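You operate a simulated robot arm through the tools that you are given. There is no shell and no other tool. Be economical: measure what you need, move in short steps, check, and stop when the job is done.

You run a simulated two-armed robot. Do the job below in one go: nothing can be reset, and whatever is moved stays where it is left.

TASK
Wind the rest of the pink tape on to the core, stop the winder and switch it off.
Fine: first hang the weight from the bench on the brake, so that the roll comes out firm; hands off while it turns.

The check looks at the end state, three seconds after you hand in, the way a careful person would. Anything else that was tipped, shoved, dropped, spilled or broken makes it a failure.

THE ROBOT
Two 7-joint arms with fingered hands on one trunk, on a base that drives. Base frame: it is fixed to the floor where the robot stands at the start and does not move with it; the origin is under the middle of the robot, x ahead of it, y to its left, z up. Units: m, rad, N and s.
The left shoulder is at the start at [0.07, 0.154, 1.072], the right one opposite. With the tool pointing down near the work surface each hand reaches from about 0.1 to 0.38 m from the robot's upright axis, wherever it stands, measured 20 degrees to its own side. Places, roughly: green button [0.9, 0.3, 0.7]; guard door [0.1, 1, 0.9]; power switch [0.9, 0.3, 0.7]; red button [0.9, 0.4, 0.7]; short core [1, 0.75, 0.25]; speed lever [1, 0.6, 0.7]; switch box [0.9, 0.4, 0.7]. Payload 3.9 kg a hand.
The tool frame of a hand sits at the grasp point between the pads (the TCP): z along the fingers, y along the line on which they close. The tips reach 0.03 m beyond it. Largest opening 0.104 m; the body of the gripper starts 0.035 m behind the TCP. The gripper is a hand of 4 fingers: y runs from the thumb to the fingers, the wrist lies at [-0.017, -0.104, -0.178] in the tool frame, and closing takes about 1.5 s.
Orientation is that of the tool frame in the base frame, as a unit quaternion [x, y, z, w]. With the fingers straight down and the wrist toward the robot, the tool's x, y and z point along [0, 1, 0], [1, 0, 0] and [0, 0, -1] of the base frame.

THE INTERFACE
- The arms move only by the tool step_arm. It takes "left_moves", "right_moves" or both (then of equal length, played together; a hand with none holds still); each is a list of rows, each an object of numbers (a shift or turn left out is 0, a gripper value left out holds the last): "gripper": the opening, from 0 (shut) to 1 (fully open); "tx", "ty", "tz": the shift along the tool's x, y, z in units of 400 mm (1.0 is 400 mm); "ax", "ay", "az": the turn, a rotation vector about the tool's x, y, z in units of 45 degrees (1.0 is 45 degrees). In form: [{"gripper": .., "tx": .., "ty": .., "tz": .., "ax": .., "ay": .., "az": ..}, ...]. A call has 1 to 8 rows; each row is the pose to reach, as a shift and turn from the pose commanded when the call began, along the tool's axes at that moment. A call with a number of a shift or a turn outside -1 to 1 is refused whole. Rows are played at 5 a second. More than 0.05 m and 0.15 rad between two rows, or a gripper value outside its range, and nothing of the call is played. A pose out of reach is approached as far as the arm can. The call stops where the force on the tool passes 40 N (or 10 N more than at its start, if that is more) or the arm is blocked; 0.2 s more then pass. The fingers move at their own pace (about 0.072 m/s each) and stop on an object; they squeeze with about 28 N. The grip force told is the motor's: it shows also when the fingers shut on nothing. Time passes only in rows, and 0.2 s behind the last, so rows that repeat a pose let the fingers close. It gives the time, the measured TCP pose, the force on the tool (base axes), the opening and the grip force at its end, in the units of the frame above (readings bear some noise), with the torque about the TCP (base axes, N m) and any sound that the robot's microphone picked up.
- Cameras (640 x 400 px; columns grow to the right, rows downward): "scene" is now at [0.1368, 0.028, 1.3094]; the picture's right is [0.30, -0.95, 0.00], its down [-0.48, -0.15, -0.87] and it looks along [0.83, 0.26, -0.50] (base axes); focal length 214 px, centre (320, 200). "left" rides on the left gripper at [-0.066, -0.09, -0.126] in its tool frame; the picture's right is [-0.78, -0.30, 0.56], its down [0.57, -0.70, 0.42] and it looks along [0.26, 0.65, 0.71] (tool axes); focal length 275 px, centre (320, 200). "right" rides on the right gripper at [0.066, -0.09, -0.126] in its tool frame; the picture's right is [-0.78, 0.30, -0.56], its down [-0.57, -0.70, 0.42] and it looks along [-0.26, 0.65, 0.71] (tool axes); focal length 275 px, centre (320, 200). There is no depth. A picture from a camera that has moved, and an enlarged one, comes with that camera's place and axes in the base frame and with its lens.
- capture(camera): a new picture of that camera. It takes no simulated time.
- raise_lower(by): slides the trunk up (or, below 0, down) by that many m; the arms and the scene camera ride with it, the base frame stays. It gives what a move gives, with no picture.
- steer(legs): drives the robot by 1 to 6 legs, each [ahead, turn to the left] in m and rad, along the robot's own axes; the way and the turn of a leg run together, so that a leg with both is an arc; at most 1.5 m and 3.142 rad a leg. The arms and the cameras ride along, it lands a little off, and it stops where it bumps. It gives what a move gives.
- hand_shape(shape, hand): the hand has 4 fingers and takes this shape, open, in about a second: jaw (thumb against the fingers, like two jaws); tri (thumb and two fingers); tip (a fingertip pinch); poke (one finger out to press); point (the index stretched); flat (the hand flat); cup (the hand cupped); fist (a fist). The gripper value then closes the fingers along that shape, each until it touches; the sizes above hold for jaw. It gives what a move gives, with no picture.
- head_to(pan, tilt): turns the head with the scene camera to pan (to the left, within 1.501 rad either way) and tilt (down, from -0.506 to 1.204), counted from straight ahead of the robot. It gives what a move gives.
- close_up(camera, box): a new picture of the part [left, top, right, bottom] of that camera's present view, enlarged. It takes no simulated time.
- hand_in(): hands the job in; it is judged then, once.

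Work in short steps. Places have to be worked out from the pictures, the camera data and where the tool is seen: move nearer, look again, correct. Check each grasp and each placing, and mend what went wrong. You have 120 turns and 108 pictures in all, those below and enlarged ones among them. Open the grippers and draw the arms clear of the work before you hand the job in, unless the task says otherwise; then end with one line.

The tools are called after "Emit:" as name(argument=value, ...) on one line, values as JSON. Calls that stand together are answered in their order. step_arm: Moves the arms, as the interface text tells. Its arguments: {"type":"object","properties":{"left_moves":{"type":"array"},"right_moves":{"type":"array"}},"required":[]} The other tools are called the same way: raise_lower (by) slides the trunk up or down; hand_shape (shape, hand) gives the hand a shape; steer (legs) drives the base; head_to (pan, tilt) turns the head that bears the scene camera; capture (camera) takes a picture; close_up (camera, box) takes an enlarged picture of a part of a camera's view; hand_in () hands the job in.

At the start:

```text
clock: 0.0
left_tool_pos: [0.4105, 0.4481, 1.2184]
left_ee_rot: [0.707, 0.707, 0.0, 0.0]
left_wrist_force: [0.0, 0.6, 0.0]
left_wrist_torque: [0.0, -0.01, -0.01]
left_gripper_width: 0.1039
left_finger_force: 0.0
left_shape: jaw
right_tool_pos: [0.4932, 0.0268, 1.2219]
right_ee_rot: [0.707, 0.707, 0.0, 0.0]
right_wrist_force: [0.4, -0.2, -0.6]
right_wrist_torque: [-0.01, -0.03, 0.01]
right_gripper_width: 0.1037
right_finger_force: 0.1
right_shape: jaw
trunk travel left (down, up): [-0.525, 0.415]
robot x, y, heading: [0.0016, -0.001, -0.001]
head pan, tilt: [0.307, 0.524]
```

scene: 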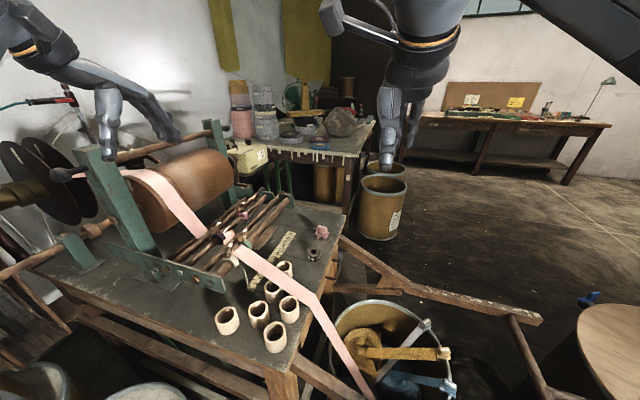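
right: 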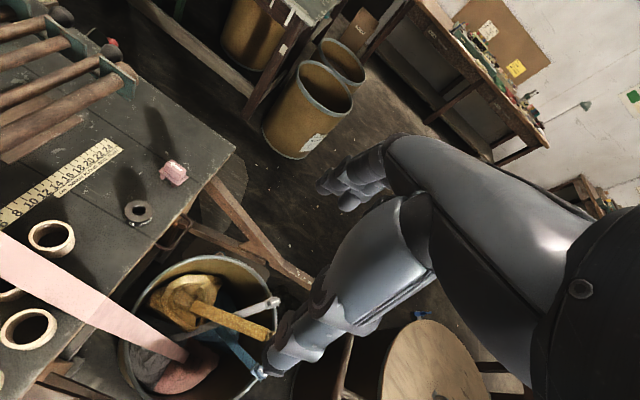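
left: 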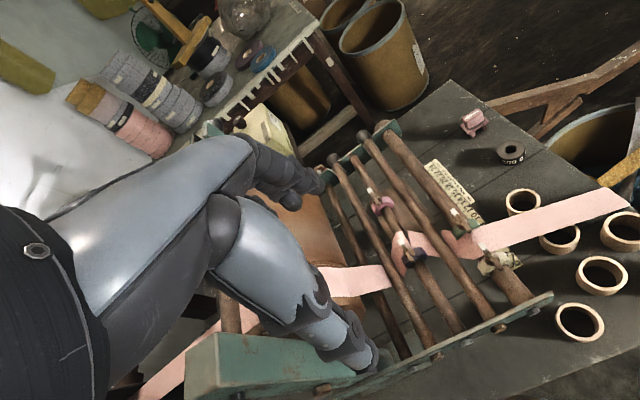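

The overview shows a winder with tape through rollers, a dark slotted weight and a pink block on the bench. I enlarge the main parts to find the brake, the switch box and the weight.

Emit:
close_up(camera="scene", box=[160, 180, 360, 305])

Emit:
close_up(camera="scene", box=[200, 90, 400, 215])

Emit:
close_up(camera="left", box=[340, 90, 600, 290])

Emit:
close_up(camera="scene", box=[0, 120, 200, 300])

```text
3.20 times, centred on (260, 242) of scene
camera zoom: at [0.1368, 0.028, 1.3094], right [0.3, -0.95, 0.0], down [-0.48, -0.15, -0.87], along [0.83, 0.26, -0.5], focal length 686 px, centre (512, 64)
```

zoom: 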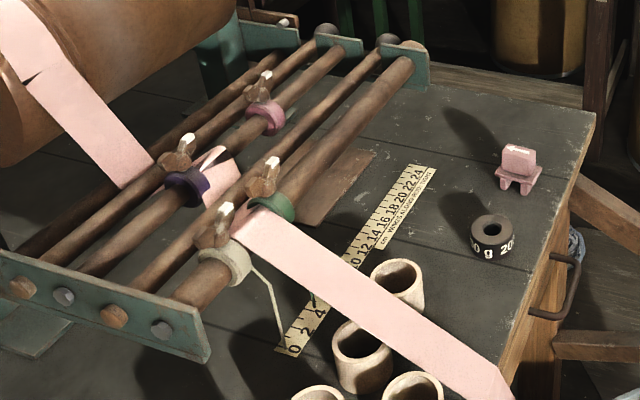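

```text
3.20 times, centred on (300, 152) of scene
camera zoom: at [0.1368, 0.028, 1.3094], right [0.3, -0.95, 0.0], down [-0.48, -0.15, -0.87], along [0.83, 0.26, -0.5], focal length 686 px, centre (384, 352)
```

zoom: 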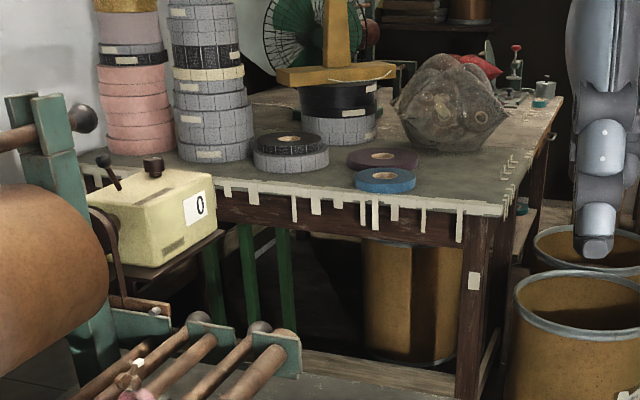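

```text
2.00 times, centred on (470, 190) of left
camera zoom: at [0.3188, 0.3811, 1.3442], right [-0.3, -0.78, -0.56], down [-0.7, 0.57, -0.42], along [0.65, 0.26, -0.71], focal length 551 px, centre (20, 220)
```

zoom: 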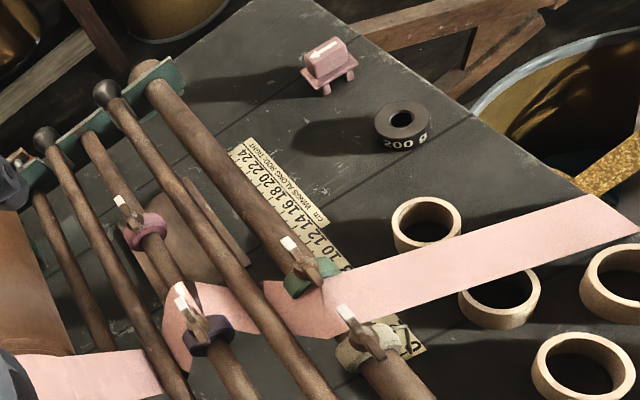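

```text
2.22 times, centred on (100, 210) of scene
camera zoom: at [0.1368, 0.028, 1.3094], right [0.3, -0.95, 0.0], down [-0.48, -0.15, -0.87], along [0.83, 0.26, -0.5], focal length 477 px, centre (809, 178)
```

zoom: 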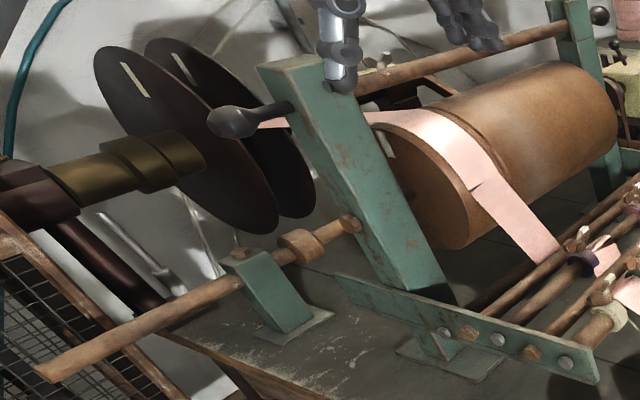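

The weight is the dark "200 g" ring; brake and switch box aren't visible yet. I turn the head left and then down to see the rest.

Emit:
head_to(pan=1.0, tilt=0.6)

Emit:
capture(camera="scene")

Emit:
head_to(pan=0.3, tilt=0.9)

Emit:
capture(camera="scene")

```text
clock: 1.1
left_tool_pos: [0.4105, 0.4471, 1.2183]
left_ee_rot: [0.707, 0.708, -0.001, 0.0]
left_wrist_force: [-0.6, 0.8, -0.5]
left_wrist_torque: [0.02, 0.0, 0.0]
left_gripper_width: 0.104
left_finger_force: 0.1
left_shape: jaw
right_tool_pos: [0.4938, 0.0262, 1.2208]
right_ee_rot: [0.708, 0.707, 0.0, 0.0]
right_wrist_force: [0.5, -0.2, -0.1]
right_wrist_torque: [0.04, 0.01, 0.02]
right_gripper_width: 0.1039
right_finger_force: 0.1
right_shape: jaw
trunk travel left (down, up): [-0.525, 0.415]
robot x, y, heading: [0.0008, 0.0027, 0.002]
head pan, tilt: [1.0, 0.6]
```

```text
100 pictures are left
camera scene: at [0.0984, 0.0749, 1.3025], right [0.84, -0.54, 0.0], down [-0.31, -0.48, -0.83], along [0.45, 0.69, -0.57], focal length 214 px, centre (320, 200)
```

scene: 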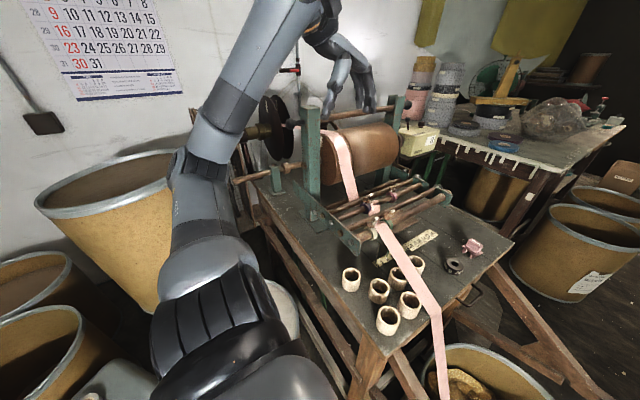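

```text
clock: 2.1
left_tool_pos: [0.4101, 0.4476, 1.218]
left_ee_rot: [0.707, 0.707, -0.001, 0.0]
left_wrist_force: [0.4, -0.8, -0.2]
left_wrist_torque: [0.02, -0.02, -0.03]
left_gripper_width: 0.1037
left_finger_force: 0.1
left_shape: jaw
right_tool_pos: [0.4936, 0.0273, 1.2226]
right_ee_rot: [0.707, 0.707, 0.0, 0.0]
right_wrist_force: [0.0, -0.6, 0.1]
right_wrist_torque: [0.02, 0.03, 0.0]
right_gripper_width: 0.1039
right_finger_force: 0.1
right_shape: jaw
trunk travel left (down, up): [-0.525, 0.415]
robot x, y, heading: [-0.001, 0.0009, 0.002]
head pan, tilt: [0.3, 0.901]
```

```text
99 pictures are left
camera scene: at [0.1227, 0.023, 1.2777], right [0.3, -0.95, 0.0], down [-0.75, -0.23, -0.62], along [0.59, 0.18, -0.78], focal length 214 px, centre (320, 200)
```

scene: 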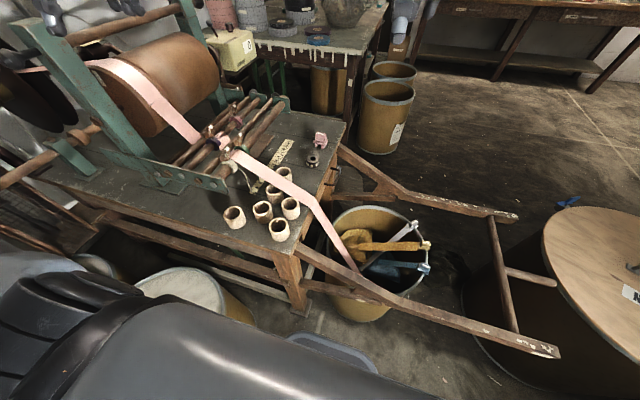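

Triangulating puts the bench top near z 0.83, so the switch box seems to be on the far side below the top. I raise the trunk to look over the bench.

Emit:
raise_lower(by=0.4)

Emit:
head_to(pan=0.5, tilt=0.85)

Emit:
capture(camera="scene")

Emit:
head_to(pan=-0.4, tilt=0.8)

Emit:
capture(camera="scene")

Emit:
capture(camera="left")

```text
clock: 6.0
left_tool_pos: [0.4107, 0.4456, 1.6184]
left_ee_rot: [0.707, 0.707, 0.0, 0.001]
left_wrist_force: [0.3, 0.3, 0.3]
left_wrist_torque: [0.04, 0.01, -0.01]
left_gripper_width: 0.1036
left_finger_force: 0.0
left_shape: jaw
right_tool_pos: [0.4931, 0.026, 1.6226]
right_ee_rot: [0.707, 0.707, 0.0, 0.0]
right_wrist_force: [0.2, 0.5, -0.4]
right_wrist_torque: [0.04, 0.02, -0.05]
right_gripper_width: 0.1036
right_finger_force: 0.1
right_shape: jaw
trunk travel left (down, up): [-0.925, 0.015]
robot x, y, heading: [0.0016, -0.0022, 0.004]
head pan, tilt: [0.3, 0.901]
```

```text
clock: 6.7
left_tool_pos: [0.4099, 0.4455, 1.6182]
left_ee_rot: [0.707, 0.707, 0.0, 0.001]
left_wrist_force: [0.9, 0.5, 0.1]
left_wrist_torque: [-0.01, 0.04, 0.04]
left_gripper_width: 0.1038
left_finger_force: 0.1
left_shape: jaw
right_tool_pos: [0.4941, 0.0268, 1.6228]
right_ee_rot: [0.707, 0.707, 0.0, 0.0]
right_wrist_force: [-0.2, -1.1, -0.4]
right_wrist_torque: [0.01, -0.03, 0.02]
right_gripper_width: 0.1037
right_finger_force: 0.1
right_shape: jaw
trunk travel left (down, up): [-0.925, 0.015]
robot x, y, heading: [-0.0009, 0.0019, -0.001]
head pan, tilt: [0.499, 0.85]
```

```text
98 pictures are left
camera scene: at [0.1193, 0.0381, 1.6816], right [0.48, -0.88, 0.0], down [-0.66, -0.36, -0.66], along [0.58, 0.32, -0.75], focal length 214 px, centre (320, 200)
```

scene: 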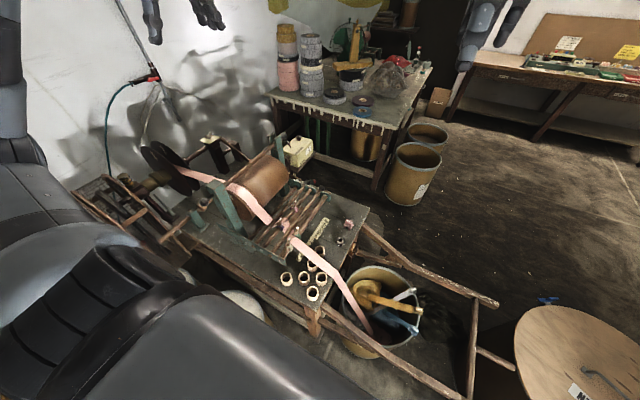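

```text
clock: 7.9
left_tool_pos: [0.4104, 0.4469, 1.6189]
left_ee_rot: [0.708, 0.706, 0.0, 0.0]
left_wrist_force: [0.5, -0.3, 0.2]
left_wrist_torque: [-0.02, -0.01, 0.01]
left_gripper_width: 0.1037
left_finger_force: 0.1
left_shape: jaw
right_tool_pos: [0.4945, 0.0258, 1.6224]
right_ee_rot: [0.707, 0.707, 0.0, 0.0]
right_wrist_force: [0.3, 0.1, 0.6]
right_wrist_torque: [0.01, -0.01, 0.0]
right_gripper_width: 0.1033
right_finger_force: 0.0
right_shape: jaw
trunk travel left (down, up): [-0.925, 0.015]
robot x, y, heading: [0.0027, 0.0023, 0.004]
head pan, tilt: [-0.4, 0.799]
```

```text
97 pictures are left
camera scene: at [0.1249, -0.0306, 1.6856], right [-0.39, -0.92, 0.0], down [-0.66, 0.28, -0.7], along [0.64, -0.27, -0.72], focal length 214 px, centre (320, 200)
```

scene: 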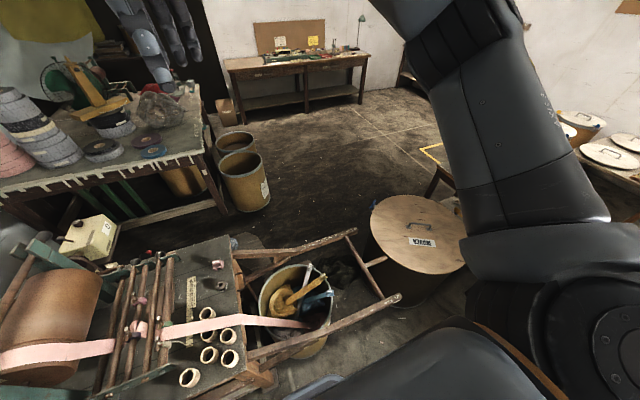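

```text
96 pictures are left
camera left: at [0.3189, 0.3812, 1.7442], right [-0.3, -0.78, -0.56], down [-0.7, 0.57, -0.42], along [0.65, 0.26, -0.71], focal length 275 px, centre (320, 200)
```

left: 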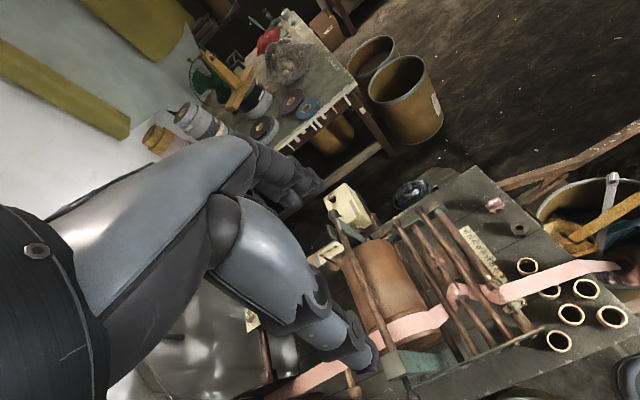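

The far side still hides its controls. I enlarge the yellow box and the dark object beyond the bench.

Emit:
close_up(camera="left", box=[280, 140, 540, 300])

Emit:
head_to(pan=0.6, tilt=0.7)

Emit:
close_up(camera="scene", box=[120, 130, 400, 300])

```text
2.46 times, centred on (410, 220) of left
camera zoom: at [0.3189, 0.3812, 1.7442], right [-0.3, -0.78, -0.56], down [-0.7, 0.57, -0.42], along [0.65, 0.26, -0.71], focal length 678 px, centre (98, 151)
```

zoom: 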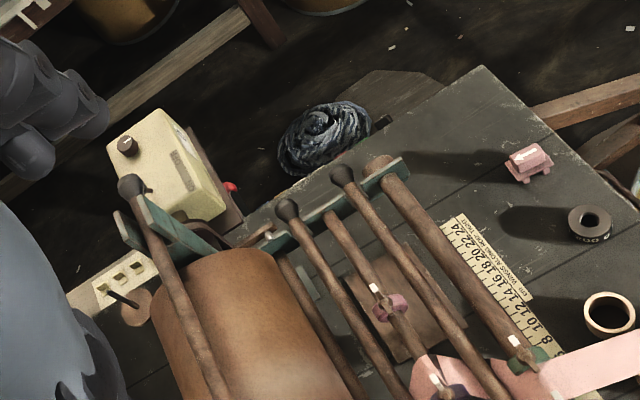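

```text
clock: 9.2
left_tool_pos: [0.41, 0.4473, 1.6192]
left_ee_rot: [0.707, 0.707, 0.001, 0.0]
left_wrist_force: [0.0, 0.3, -0.1]
left_wrist_torque: [-0.04, 0.0, 0.0]
left_gripper_width: 0.1037
left_finger_force: 0.0
left_shape: jaw
right_tool_pos: [0.4945, 0.0263, 1.6222]
right_ee_rot: [0.707, 0.707, 0.0, 0.0]
right_wrist_force: [-0.1, 0.2, -1.0]
right_wrist_torque: [0.01, -0.03, 0.02]
right_gripper_width: 0.1039
right_finger_force: 0.0
right_shape: jaw
trunk travel left (down, up): [-0.925, 0.015]
robot x, y, heading: [0.0027, 0.0001, -0.001]
head pan, tilt: [0.6, 0.7]
```

```text
2.29 times, centred on (260, 215) of scene
camera zoom: at [0.1207, 0.0485, 1.6938], right [0.56, -0.83, 0.0], down [-0.53, -0.36, -0.76], along [0.63, 0.43, -0.64], focal length 490 px, centre (457, 166)
```

zoom: 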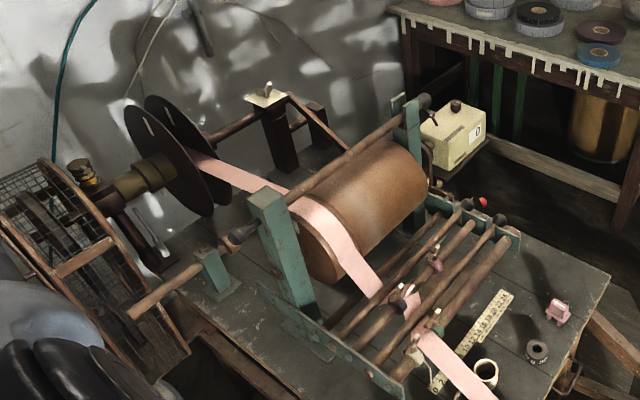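

The yellow box with red button sits on a shelf at the far side; a notched plate lies behind the drum. I enlarge these further to identify the brake and the weight hook.

Emit:
close_up(camera="scene", box=[120, 150, 240, 225])

Emit:
close_up(camera="scene", box=[230, 160, 350, 235])

Emit:
close_up(camera="scene", box=[300, 230, 420, 305])

Emit:
close_up(camera="scene", box=[110, 190, 230, 290])

```text
5.33 times, centred on (180, 188) of scene
camera zoom: at [0.1207, 0.0485, 1.6938], right [0.56, -0.83, 0.0], down [-0.53, -0.36, -0.76], along [0.63, 0.43, -0.64], focal length 1144 px, centre (1067, 267)
```

zoom: 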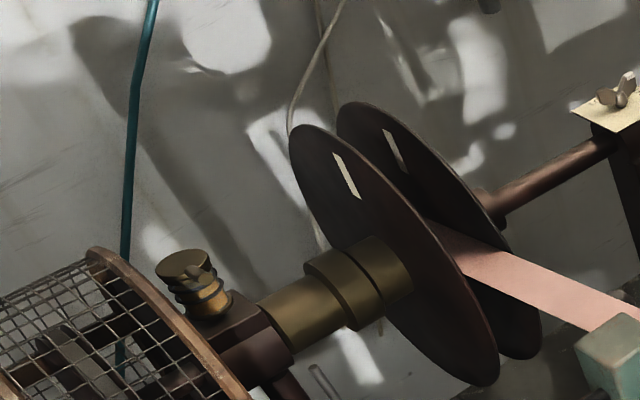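

```text
5.33 times, centred on (290, 198) of scene
camera zoom: at [0.1207, 0.0485, 1.6938], right [0.56, -0.83, 0.0], down [-0.53, -0.36, -0.76], along [0.63, 0.43, -0.64], focal length 1144 px, centre (480, 213)
```

zoom: 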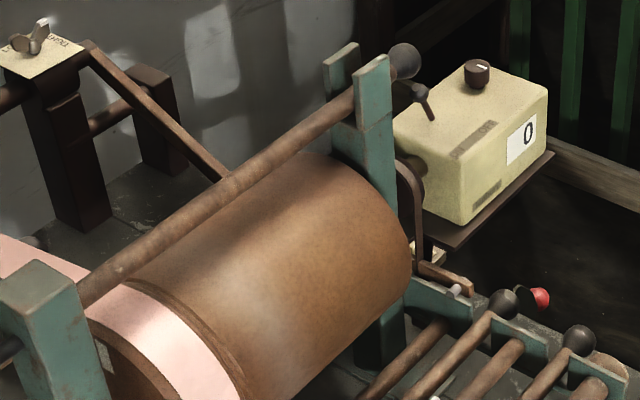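

```text
5.33 times, centred on (360, 268) of scene
camera zoom: at [0.1207, 0.0485, 1.6938], right [0.56, -0.83, 0.0], down [-0.53, -0.36, -0.76], along [0.63, 0.43, -0.64], focal length 1144 px, centre (107, -160)
```

zoom: 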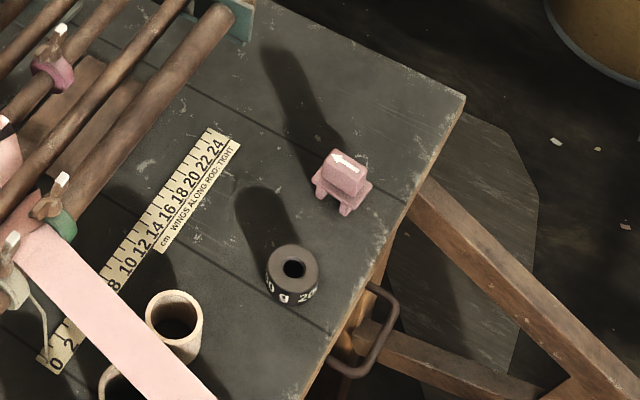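

```text
4.00 times, centred on (170, 240) of scene
camera zoom: at [0.1207, 0.0485, 1.6938], right [0.56, -0.83, 0.0], down [-0.53, -0.36, -0.76], along [0.63, 0.43, -0.64], focal length 858 px, centre (920, 40)
```

zoom: 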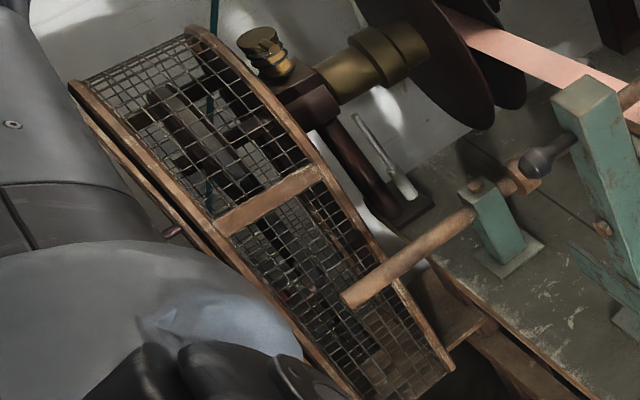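

The drum's right end carries a brake strap, and a red knob shows beyond the bench's far edge. To get there I need a path round the right side, so I look right.

Emit:
head_to(pan=-1.0, tilt=0.7)

Emit:
capture(camera="scene")

Emit:
head_to(pan=-1.5, tilt=0.9)

Emit:
capture(camera="scene")

```text
clock: 10.8
left_tool_pos: [0.4097, 0.4462, 1.6185]
left_ee_rot: [0.707, 0.707, 0.0, 0.0]
left_wrist_force: [0.5, 0.9, 0.2]
left_wrist_torque: [0.0, 0.04, -0.01]
left_gripper_width: 0.1038
left_finger_force: 0.0
left_shape: jaw
right_tool_pos: [0.4938, 0.027, 1.6224]
right_ee_rot: [0.707, 0.707, 0.0, -0.001]
right_wrist_force: [0.3, 0.2, -0.3]
right_wrist_torque: [0.01, 0.01, 0.0]
right_gripper_width: 0.1039
right_finger_force: 0.0
right_shape: jaw
trunk travel left (down, up): [-0.925, 0.015]
robot x, y, heading: [0.0003, -0.0, 0.001]
head pan, tilt: [-1.0, 0.7]
```

```text
89 pictures are left
camera scene: at [0.0966, -0.0708, 1.6939], right [-0.84, -0.54, 0.0], down [-0.35, 0.54, -0.77], along [0.41, -0.64, -0.64], focal length 214 px, centre (320, 200)
```

scene: 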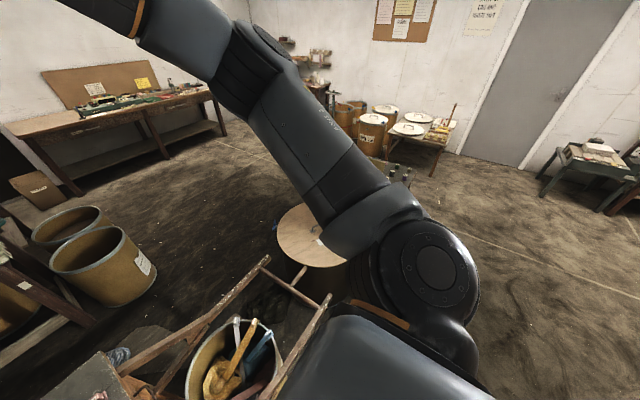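

```text
clock: 11.8
left_tool_pos: [0.41, 0.4466, 1.6191]
left_ee_rot: [0.708, 0.707, -0.001, 0.0]
left_wrist_force: [0.8, 0.5, -0.4]
left_wrist_torque: [-0.01, 0.03, -0.01]
left_gripper_width: 0.1035
left_finger_force: 0.1
left_shape: jaw
right_tool_pos: [0.4936, 0.0265, 1.6216]
right_ee_rot: [0.707, 0.707, 0.0, 0.001]
right_wrist_force: [-0.6, 0.4, 0.3]
right_wrist_torque: [-0.02, 0.01, -0.01]
right_gripper_width: 0.1036
right_finger_force: 0.1
right_shape: jaw
trunk travel left (down, up): [-0.925, 0.015]
robot x, y, heading: [0.0042, 0.0, 0.0]
head pan, tilt: [-1.499, 0.901]
```

```text
88 pictures are left
camera scene: at [0.0561, -0.0746, 1.6777], right [-1.0, -0.07, 0.0], down [-0.06, 0.78, -0.62], along [0.04, -0.62, -0.78], focal length 214 px, centre (320, 200)
```

scene: 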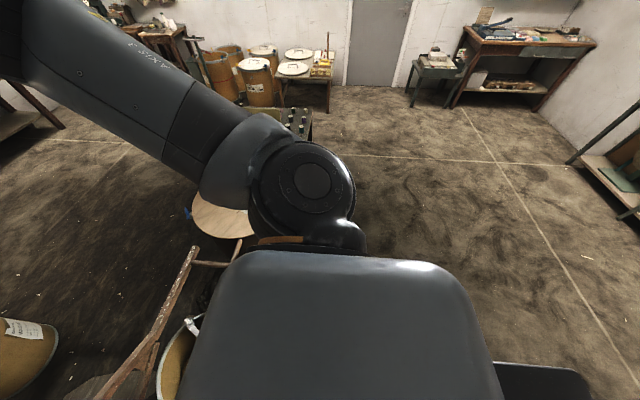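

Space to the right is open floor beyond the big drum. I back off, turn right, drive 0.9 m and look again.

Emit:
steer(legs=[[-0.35, 0], [0, -1.571], [0.9, 0]])

Emit:
head_to(pan=0.5, tilt=0.75)

Emit:
capture(camera="scene")

```text
clock: 15.2
left_tool_pos: [0.1543, 0.3396, 1.6184]
left_ee_rot: [0.789, 0.615, -0.002, 0.002]
left_wrist_force: [0.1, 0.4, 0.0]
left_wrist_torque: [-0.04, -0.03, 0.03]
left_gripper_width: 0.1036
left_finger_force: 0.0
left_shape: jaw
right_tool_pos: [0.1334, -0.0875, 1.6227]
right_ee_rot: [0.788, 0.616, -0.001, 0.002]
right_wrist_force: [-0.6, 0.3, -0.3]
right_wrist_torque: [-0.04, 0.01, -0.02]
right_gripper_width: 0.1038
right_finger_force: 0.1
right_shape: jaw
trunk travel left (down, up): [-0.925, 0.015]
robot x, y, heading: [-0.3519, 0.0009, -0.247]
head pan, tilt: [-1.499, 0.901]
stopped in leg 2: the robot was blocked; the commanded pose is now the measured one
```

```text
clock: 17.1
left_tool_pos: [0.1537, 0.3349, 1.6197]
left_ee_rot: [0.788, 0.615, -0.001, 0.0]
left_wrist_force: [0.8, 0.4, -0.5]
left_wrist_torque: [0.0, -0.02, -0.01]
left_gripper_width: 0.1043
left_finger_force: 0.1
left_shape: jaw
right_tool_pos: [0.136, -0.0932, 1.6224]
right_ee_rot: [0.788, 0.615, 0.0, 0.0]
right_wrist_force: [-1.3, 0.6, 0.2]
right_wrist_torque: [-0.01, -0.03, 0.03]
right_gripper_width: 0.1036
right_finger_force: 0.0
right_shape: jaw
trunk travel left (down, up): [-0.925, 0.015]
robot x, y, heading: [-0.3471, 0.0005, -0.245]
head pan, tilt: [0.499, 0.75]
```

```text
87 pictures are left
camera scene: at [-0.2221, 0.0104, 1.6896], right [0.25, -0.97, 0.0], down [-0.66, -0.17, -0.73], along [0.71, 0.18, -0.68], focal length 214 px, centre (320, 200)
```

scene: 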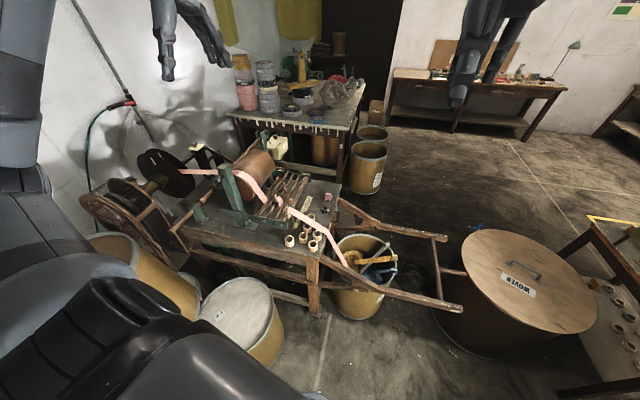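

Blocked while turning, likely by the bins at my left rear. I look around to the left and right close by.

Emit:
head_to(pan=1.5, tilt=1.0)

Emit:
capture(camera="scene")

Emit:
head_to(pan=-0.9, tilt=1.0)

Emit:
capture(camera="scene")

```text
clock: 18.4
left_tool_pos: [0.155, 0.3345, 1.6195]
left_ee_rot: [0.789, 0.615, -0.001, 0.0]
left_wrist_force: [-0.6, 0.1, -0.5]
left_wrist_torque: [0.03, -0.01, -0.03]
left_gripper_width: 0.1039
left_finger_force: 0.1
left_shape: jaw
right_tool_pos: [0.1337, -0.0933, 1.6221]
right_ee_rot: [0.788, 0.615, 0.0, 0.001]
right_wrist_force: [0.4, 0.2, 0.1]
right_wrist_torque: [0.02, -0.02, -0.01]
right_gripper_width: 0.1037
right_finger_force: 0.1
right_shape: jaw
trunk travel left (down, up): [-0.925, 0.015]
robot x, y, heading: [-0.3533, -0.0002, -0.243]
head pan, tilt: [1.499, 1.0]
```

```text
86 pictures are left
camera scene: at [-0.2804, 0.0554, 1.6705], right [0.95, -0.31, 0.0], down [-0.26, -0.8, -0.54], along [0.17, 0.51, -0.84], focal length 214 px, centre (320, 200)
```

scene: 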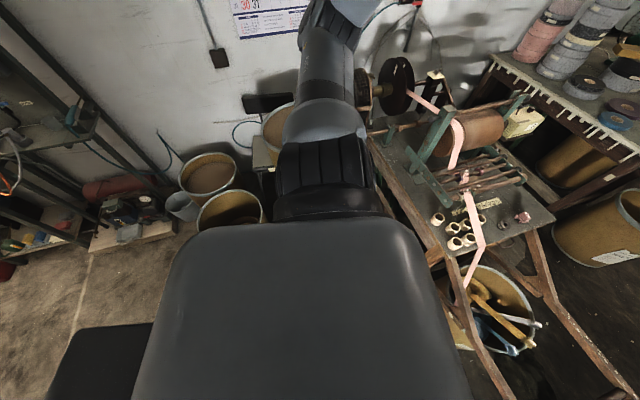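

```text
clock: 20.6
left_tool_pos: [0.1555, 0.3337, 1.6179]
left_ee_rot: [0.788, 0.615, 0.0, 0.001]
left_wrist_force: [1.1, 0.2, -1.1]
left_wrist_torque: [-0.02, 0.01, -0.01]
left_gripper_width: 0.1038
left_finger_force: 0.1
left_shape: jaw
right_tool_pos: [0.134, -0.0943, 1.6223]
right_ee_rot: [0.788, 0.616, 0.0, 0.0]
right_wrist_force: [-0.8, 0.2, -0.5]
right_wrist_torque: [0.01, 0.0, -0.04]
right_gripper_width: 0.1038
right_finger_force: 0.1
right_shape: jaw
trunk travel left (down, up): [-0.925, 0.015]
robot x, y, heading: [-0.3554, -0.0006, -0.236]
head pan, tilt: [-0.901, 1.0]
```

```text
85 pictures are left
camera scene: at [-0.2733, -0.0741, 1.6705], right [-0.91, -0.41, 0.0], down [-0.35, 0.77, -0.54], along [0.22, -0.49, -0.84], focal length 214 px, centre (320, 200)
```

scene: 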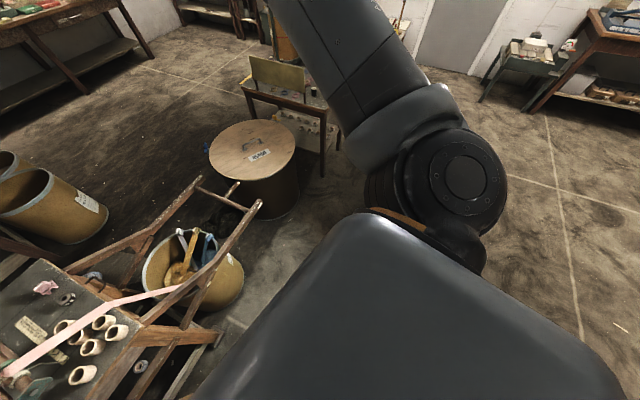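

The block's cause isn't visible; I retry turning after backing slightly, in small legs.

Emit:
steer(legs=[[-0.15, 0], [0, -0.4], [0, -0.4], [0, -0.5]])

```text
clock: 25.2
left_tool_pos: [0.0626, -0.2008, 1.6172]
left_ee_rot: [0.986, 0.164, -0.003, 0.002]
left_wrist_force: [0.2, 0.0, 0.0]
left_wrist_torque: [0.0, 0.03, -0.02]
left_gripper_width: 0.1038
left_finger_force: 0.1
left_shape: jaw
right_tool_pos: [-0.3059, -0.4167, 1.6241]
right_ee_rot: [0.986, 0.166, -0.001, 0.003]
right_wrist_force: [0.7, 0.0, -0.4]
right_wrist_torque: [-0.03, 0.02, -0.03]
right_gripper_width: 0.1039
right_finger_force: 0.0
right_shape: jaw
trunk travel left (down, up): [-0.925, 0.015]
robot x, y, heading: [-0.5031, 0.035, -1.226]
head pan, tilt: [-0.901, 1.0]
stopped in leg 4: the robot was blocked; the commanded pose is now the measured one
```

Turned to −1.23 and blocked again, evidently the robot's rear near the bins. I drive ahead away from them, finish the turn and go on along the right side.

Emit:
steer(legs=[[0.35, 0], [0, -0.34], [0.75, 0]])

Emit:
head_to(pan=0.9, tilt=0.75)

Emit:
capture(camera="scene")

```text
clock: 32.1
left_tool_pos: [0.0875, -1.4356, 1.6205]
left_ee_rot: [1.0, 0.003, -0.001, 0.002]
left_wrist_force: [-0.5, 0.3, 0.1]
left_wrist_torque: [0.01, -0.02, -0.03]
left_gripper_width: 0.1036
left_finger_force: 0.1
left_shape: jaw
right_tool_pos: [-0.3325, -1.5224, 1.6241]
right_ee_rot: [1.0, 0.005, 0.0, 0.001]
right_wrist_force: [0.1, 0.5, 0.0]
right_wrist_torque: [-0.01, 0.0, -0.03]
right_gripper_width: 0.1039
right_finger_force: 0.0
right_shape: jaw
trunk travel left (down, up): [-0.925, 0.015]
robot x, y, heading: [-0.3602, -1.0315, -1.541]
head pan, tilt: [-0.901, 1.0]
```

```text
clock: 34.0
left_tool_pos: [0.0881, -1.4373, 1.6191]
left_ee_rot: [1.0, 0.003, -0.001, 0.001]
left_wrist_force: [-0.4, -0.1, -0.3]
left_wrist_torque: [0.0, 0.01, 0.01]
left_gripper_width: 0.1038
left_finger_force: 0.1
left_shape: jaw
right_tool_pos: [-0.3307, -1.5267, 1.6218]
right_ee_rot: [1.0, 0.005, -0.001, 0.0]
right_wrist_force: [-0.3, 0.0, -0.2]
right_wrist_torque: [0.0, 0.0, -0.02]
right_gripper_width: 0.1037
right_finger_force: 0.0
right_shape: jaw
trunk travel left (down, up): [-0.925, 0.015]
robot x, y, heading: [-0.3609, -1.0351, -1.541]
head pan, tilt: [0.901, 0.75]
```

```text
84 pictures are left
camera scene: at [-0.2948, -1.1314, 1.6896], right [-0.6, -0.8, 0.0], down [-0.55, 0.41, -0.73], along [0.58, -0.44, -0.68], focal length 214 px, centre (320, 200)
```

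scene: 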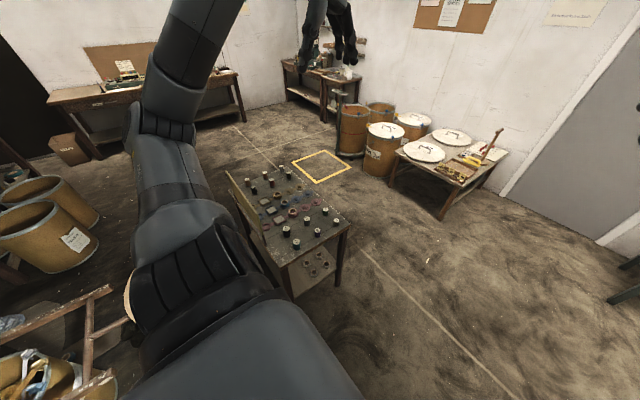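

A control-knob table stands behind the drum, so I must go round it. I drive on south a bit more, turn to face +x and look at the corridor.

Emit:
steer(legs=[[1.2, 0], [0, 1.541]])

Emit:
head_to(pan=0.0, tilt=0.7)

Emit:
capture(camera="scene")

```text
clock: 43.8
left_tool_pos: [0.0883, -1.7874, 1.62]
left_ee_rot: [0.714, 0.7, 0.0, 0.001]
left_wrist_force: [0.1, 0.0, 0.3]
left_wrist_torque: [-0.01, -0.01, -0.01]
left_gripper_width: 0.1038
left_finger_force: 0.0
left_shape: jaw
right_tool_pos: [0.1635, -2.2092, 1.6241]
right_ee_rot: [0.712, 0.702, 0.0, 0.0]
right_wrist_force: [-0.3, -1.1, 0.4]
right_wrist_torque: [0.04, -0.04, -0.02]
right_gripper_width: 0.1038
right_finger_force: 0.0
right_shape: jaw
trunk travel left (down, up): [-0.925, 0.015]
robot x, y, heading: [-0.3322, -2.2211, -0.004]
head pan, tilt: [0.901, 0.75]
```

```text
clock: 45.0
left_tool_pos: [0.0874, -1.7865, 1.6186]
left_ee_rot: [0.714, 0.7, 0.0, 0.001]
left_wrist_force: [0.3, -0.1, -0.7]
left_wrist_torque: [-0.02, 0.0, 0.01]
left_gripper_width: 0.104
left_finger_force: 0.1
left_shape: jaw
right_tool_pos: [0.1633, -2.2088, 1.6224]
right_ee_rot: [0.713, 0.701, 0.0, 0.0]
right_wrist_force: [0.0, 0.2, -0.3]
right_wrist_torque: [-0.01, -0.02, 0.0]
right_gripper_width: 0.1034
right_finger_force: 0.0
right_shape: jaw
trunk travel left (down, up): [-0.925, 0.015]
robot x, y, heading: [-0.3278, -2.228, -0.0]
head pan, tilt: [0.0, 0.7]
```

```text
83 pictures are left
camera scene: at [-0.1948, -2.2262, 1.6939], right [0.0, -1.0, 0.0], down [-0.64, 0.0, -0.76], along [0.76, 0.0, -0.64], focal length 214 px, centre (320, 200)
```

scene: 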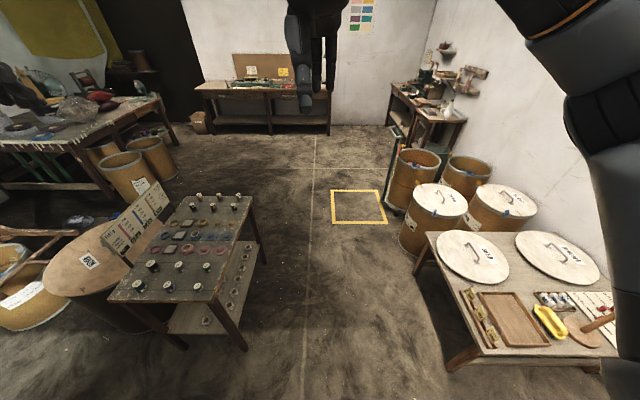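

The corridor between the tables is about 1.3 m wide. I drive to x≈1.32, turn north and advance to y≈−1.1.

Emit:
steer(legs=[[1.0, -0.1], [0.66, 0.1], [0, 1.571], [1.1, 0]])

Emit:
head_to(pan=0.35, tilt=0.7)

Emit:
capture(camera="scene")

```text
clock: 62.4
left_tool_pos: [0.9074, -0.7803, 1.6193]
left_ee_rot: [0.025, 1.0, 0.001, 0.001]
left_wrist_force: [0.0, -0.5, -0.1]
left_wrist_torque: [-0.01, -0.04, 0.01]
left_gripper_width: 0.104
left_finger_force: 0.1
left_shape: jaw
right_tool_pos: [1.332, -0.7163, 1.6235]
right_ee_rot: [0.023, 1.0, 0.001, 0.0]
right_wrist_force: [-0.7, 0.3, 0.2]
right_wrist_torque: [-0.02, 0.03, 0.01]
right_gripper_width: 0.1036
right_finger_force: 0.1
right_shape: jaw
trunk travel left (down, up): [-0.925, 0.015]
robot x, y, heading: [1.3374, -1.2094, 1.539]
head pan, tilt: [0.0, 0.7]
```

```text
clock: 63.2
left_tool_pos: [0.9083, -0.7784, 1.619]
left_ee_rot: [0.025, 1.0, 0.001, 0.001]
left_wrist_force: [-0.4, 0.1, -1.1]
left_wrist_torque: [0.03, 0.0, -0.01]
left_gripper_width: 0.1037
left_finger_force: 0.0
left_shape: jaw
right_tool_pos: [1.3314, -0.7142, 1.6234]
right_ee_rot: [0.022, 1.0, 0.001, -0.001]
right_wrist_force: [-0.9, -0.1, -0.3]
right_wrist_torque: [0.05, 0.04, -0.01]
right_gripper_width: 0.1036
right_finger_force: 0.1
right_shape: jaw
trunk travel left (down, up): [-0.925, 0.015]
robot x, y, heading: [1.333, -1.2061, 1.542]
head pan, tilt: [0.351, 0.7]
```

```text
82 pictures are left
camera scene: at [1.3099, -1.0781, 1.6939], right [0.95, 0.31, 0.0], down [0.2, -0.61, -0.76], along [-0.24, 0.73, -0.64], focal length 214 px, centre (320, 200)
```

scene: 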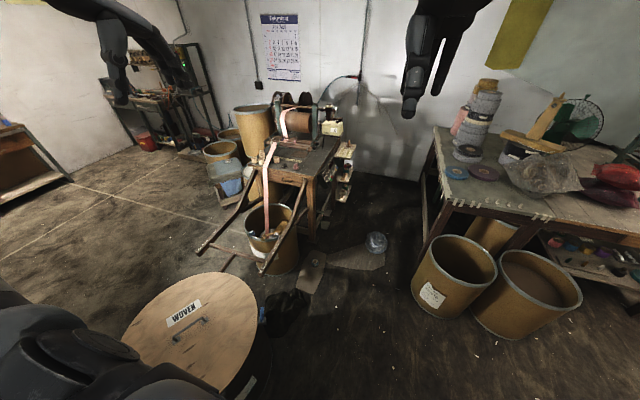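

The bench's far side carries boxes below the top. I enlarge that region.

Emit:
close_up(camera="scene", box=[240, 85, 390, 215])

Emit:
close_up(camera="scene", box=[230, 215, 430, 345])

```text
3.08 times, centred on (315, 150) of scene
camera zoom: at [1.3099, -1.0781, 1.6939], right [0.95, 0.31, 0.0], down [0.2, -0.61, -0.76], along [-0.24, 0.73, -0.64], focal length 660 px, centre (335, 354)
```

zoom: 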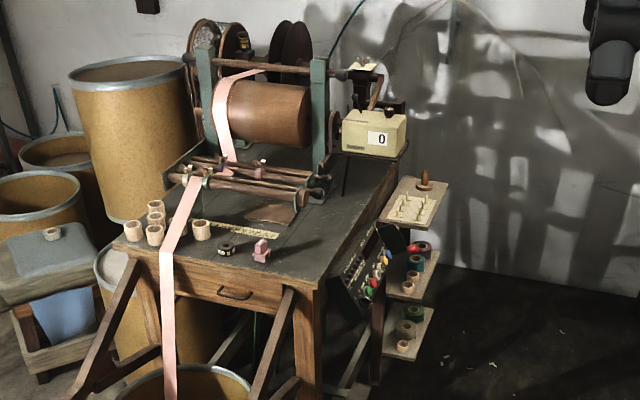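

```text
3.08 times, centred on (330, 280) of scene
camera zoom: at [1.3099, -1.0781, 1.6939], right [0.95, 0.31, 0.0], down [0.2, -0.61, -0.76], along [-0.24, 0.73, -0.64], focal length 660 px, centre (289, -46)
```

zoom: 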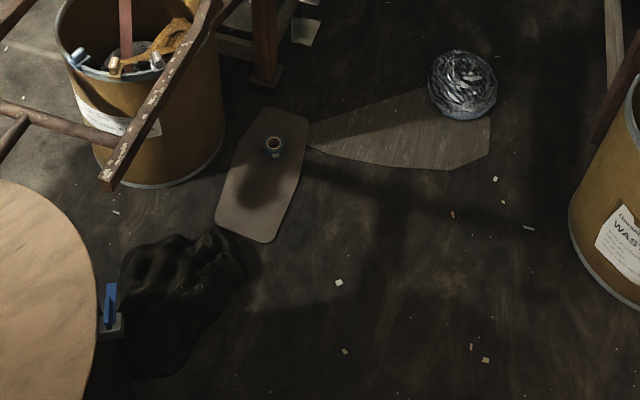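

Switch panel is at about (0.9, 0.44, 0.7) facing +x and the slotted speed-lever plate at (0.99, 0.6, 0.84). I move nearer to y≈−0.45 and look more closely.

Emit:
steer(legs=[[0.75, 0]])

Emit:
head_to(pan=0.5, tilt=0.8)

Emit:
capture(camera="scene")

Emit:
close_up(camera="scene", box=[240, 60, 400, 180])

```text
clock: 67.3
left_tool_pos: [0.922, -0.0222, 1.619]
left_ee_rot: [0.019, 1.0, 0.002, 0.001]
left_wrist_force: [0.8, 0.6, -0.2]
left_wrist_torque: [0.01, 0.03, 0.0]
left_gripper_width: 0.104
left_finger_force: 0.1
left_shape: jaw
right_tool_pos: [1.3441, 0.0467, 1.6225]
right_ee_rot: [0.017, 1.0, 0.0, 0.0]
right_wrist_force: [-0.5, 0.4, 0.6]
right_wrist_torque: [-0.01, 0.0, -0.03]
right_gripper_width: 0.1035
right_finger_force: 0.0
right_shape: jaw
trunk travel left (down, up): [-0.925, 0.015]
robot x, y, heading: [1.354, -0.4472, 1.554]
head pan, tilt: [0.351, 0.7]
```

```text
clock: 68.0
left_tool_pos: [0.9216, -0.0189, 1.6182]
left_ee_rot: [0.019, 1.0, 0.0, 0.002]
left_wrist_force: [0.3, 0.1, 0.1]
left_wrist_torque: [0.03, 0.0, 0.0]
left_gripper_width: 0.1039
left_finger_force: 0.0
left_shape: jaw
right_tool_pos: [1.3441, 0.047, 1.6236]
right_ee_rot: [0.017, 1.0, 0.002, 0.0]
right_wrist_force: [0.1, -0.8, -0.2]
right_wrist_torque: [0.03, 0.01, -0.02]
right_gripper_width: 0.1036
right_finger_force: 0.0
right_shape: jaw
trunk travel left (down, up): [-0.925, 0.015]
robot x, y, heading: [1.3519, -0.4433, 1.549]
head pan, tilt: [0.499, 0.799]
```

```text
79 pictures are left
camera scene: at [1.3177, -0.3243, 1.6857], right [0.89, 0.46, 0.0], down [0.33, -0.64, -0.7], along [-0.32, 0.62, -0.72], focal length 214 px, centre (320, 200)
```

scene: 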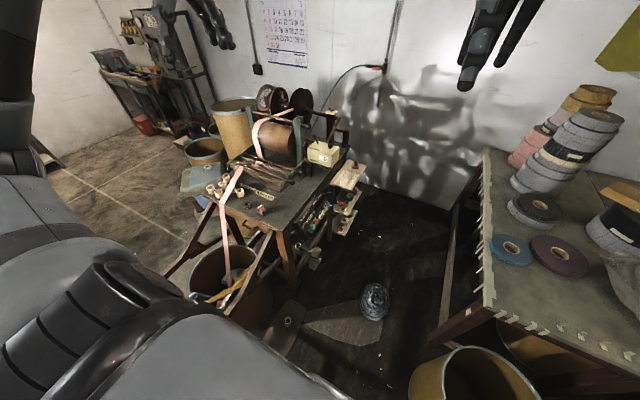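

```text
3.33 times, centred on (320, 120) of scene
camera zoom: at [1.3177, -0.3243, 1.6857], right [0.89, 0.46, 0.0], down [0.33, -0.64, -0.7], along [-0.32, 0.62, -0.72], focal length 715 px, centre (320, 467)
```

zoom: 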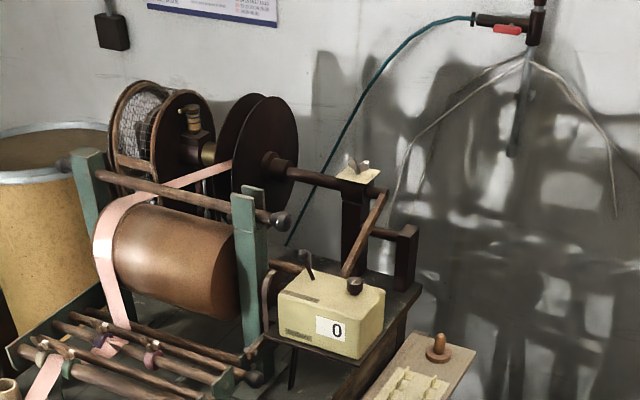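

Let me zoom on the switch panel, the slotted plate, and the drum's brake end.

Emit:
close_up(camera="scene", box=[285, 150, 375, 270])

Emit:
close_up(camera="scene", box=[270, 110, 350, 170])

Emit:
close_up(camera="scene", box=[200, 150, 300, 220])

```text
3.33 times, centred on (330, 210) of scene
camera zoom: at [1.3177, -0.3243, 1.6857], right [0.89, 0.46, 0.0], down [0.33, -0.64, -0.7], along [-0.32, 0.62, -0.72], focal length 715 px, centre (287, 167)
```

zoom: 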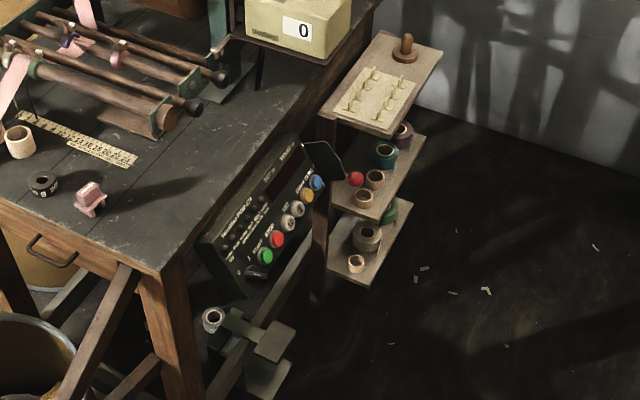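

```text
6.67 times, centred on (310, 140) of scene
camera zoom: at [1.3177, -0.3243, 1.6857], right [0.89, 0.46, 0.0], down [0.33, -0.64, -0.7], along [-0.32, 0.62, -0.72], focal length 1430 px, centre (387, 600)
```

zoom: 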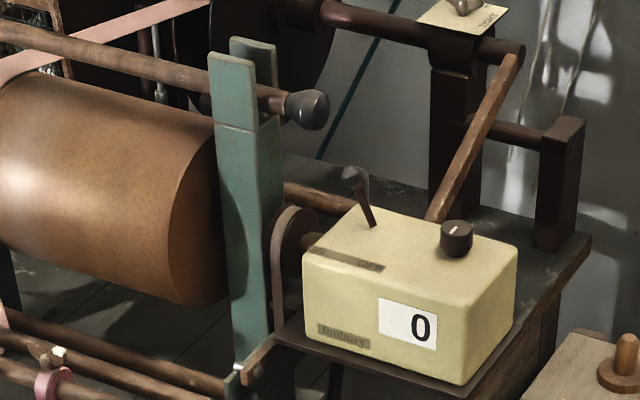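

```text
5.71 times, centred on (250, 185) of scene
camera zoom: at [1.3177, -0.3243, 1.6857], right [0.89, 0.46, 0.0], down [0.33, -0.64, -0.7], along [-0.32, 0.62, -0.72], focal length 1226 px, centre (720, 286)
```

zoom: 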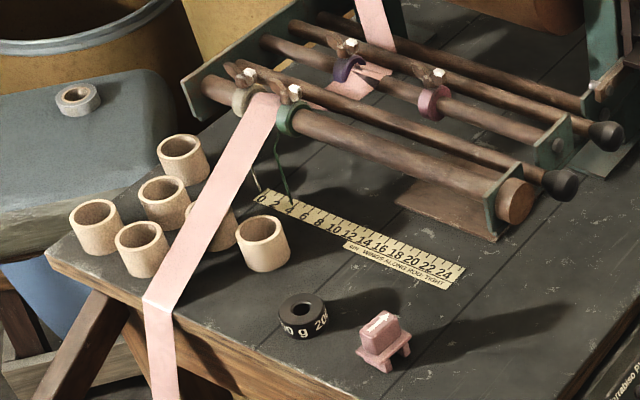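

The panel's labels matter; I zoom tightly on it and on the drum's right end bar.

Emit:
close_up(camera="scene", box=[308, 186, 348, 236])

Emit:
close_up(camera="scene", box=[295, 135, 325, 175])

Emit:
capture(camera="left")

```text
8.00 times, centred on (328, 211) of scene
camera zoom: at [1.3177, -0.3243, 1.6857], right [0.89, 0.46, 0.0], down [0.33, -0.64, -0.7], along [-0.32, 0.62, -0.72], focal length 1716 px, centre (256, 112)
```

zoom: 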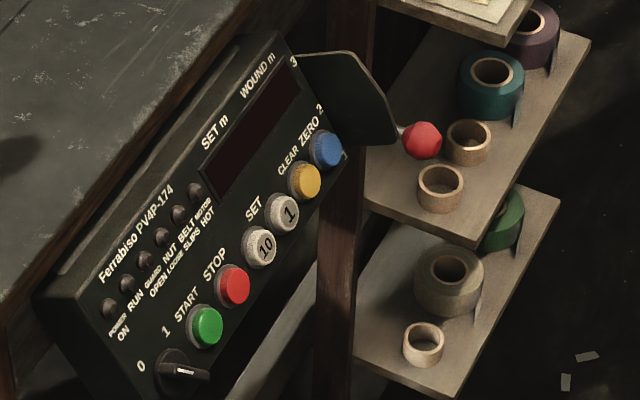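

```text
10.00 times, centred on (310, 155) of scene
camera zoom: at [1.3177, -0.3243, 1.6857], right [0.89, 0.46, 0.0], down [0.33, -0.64, -0.7], along [-0.32, 0.62, -0.72], focal length 2145 px, centre (420, 650)
```

zoom: 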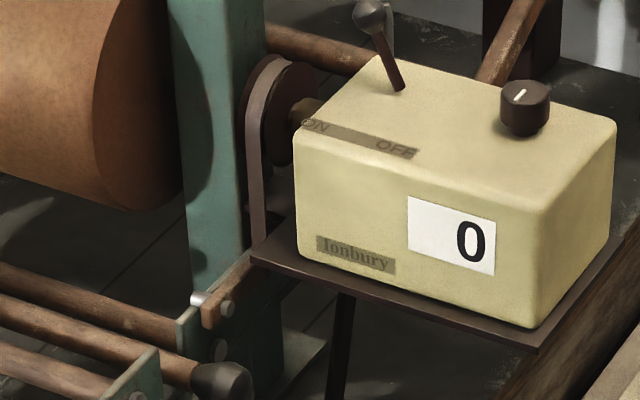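

```text
72 pictures are left
camera left: at [0.9829, -0.1127, 1.7445], right [0.77, -0.32, -0.56], down [-0.6, -0.68, -0.43], along [-0.24, 0.66, -0.71], focal length 275 px, centre (320, 200)
```

left: 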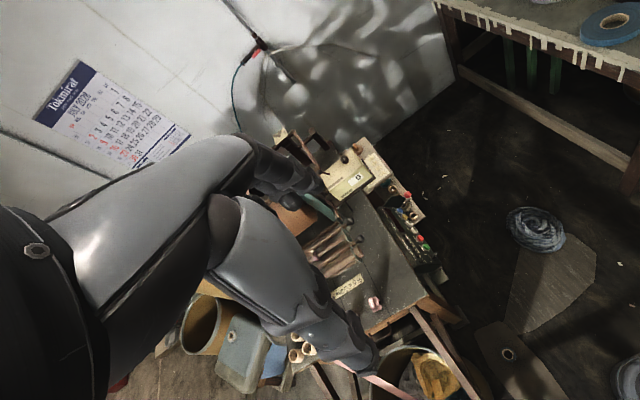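

The panel shows power knob (0/1), START, STOP, warning lamps (guard open, nut loose, belt slips). I move closer, keeping clear of the coil at (1.41, 0.35) and the ring on the floor at (0.92, −0.03).

Emit:
steer(legs=[[0, 0.22], [0.31, 0], [0, 0.25]])

Emit:
head_to(pan=0.1, tilt=0.95)

Emit:
capture(camera="scene")

```text
clock: 71.8
left_tool_pos: [0.7195, 0.0559, 1.6201]
left_ee_rot: [-0.208, 0.978, 0.0, -0.001]
left_wrist_force: [0.0, 0.4, 0.5]
left_wrist_torque: [-0.02, 0.03, -0.04]
left_gripper_width: 0.1037
left_finger_force: 0.2
left_shape: jaw
right_tool_pos: [1.0676, 0.3036, 1.6234]
right_ee_rot: [-0.21, 0.978, 0.001, 0.0]
right_wrist_force: [-0.5, -0.2, 0.3]
right_wrist_torque: [-0.02, 0.0, -0.01]
right_gripper_width: 0.1035
right_finger_force: 0.1
right_shape: jaw
trunk travel left (down, up): [-0.925, 0.015]
robot x, y, heading: [1.2911, -0.1392, 2.007]
head pan, tilt: [0.499, 0.799]
```

```text
clock: 72.6
left_tool_pos: [0.716, 0.0537, 1.6193]
left_ee_rot: [-0.208, 0.978, 0.002, 0.003]
left_wrist_force: [-0.4, -0.3, 0.9]
left_wrist_torque: [0.01, -0.05, 0.02]
left_gripper_width: 0.1037
left_finger_force: 0.0
left_shape: jaw
right_tool_pos: [1.0645, 0.3007, 1.622]
right_ee_rot: [-0.21, 0.978, 0.0, 0.0]
right_wrist_force: [-0.4, 0.5, -0.9]
right_wrist_torque: [-0.01, -0.03, -0.01]
right_gripper_width: 0.1038
right_finger_force: 0.0
right_shape: jaw
trunk travel left (down, up): [-0.925, 0.015]
robot x, y, heading: [1.2899, -0.1358, 2.012]
head pan, tilt: [0.099, 0.949]
```

```text
71 pictures are left
camera scene: at [1.2332, -0.0307, 1.674], right [0.86, 0.51, 0.0], down [0.42, -0.7, -0.58], along [-0.3, 0.5, -0.81], focal length 214 px, centre (320, 200)
```

scene: 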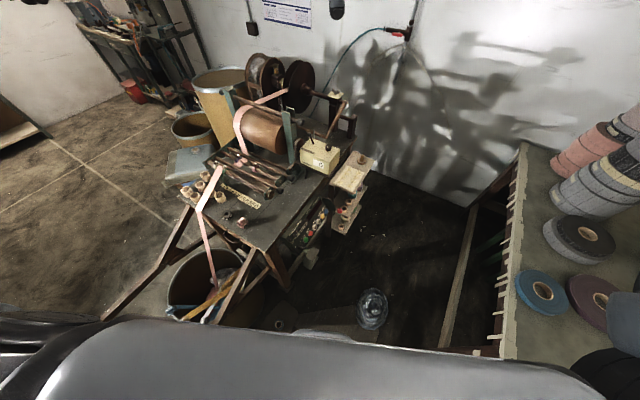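

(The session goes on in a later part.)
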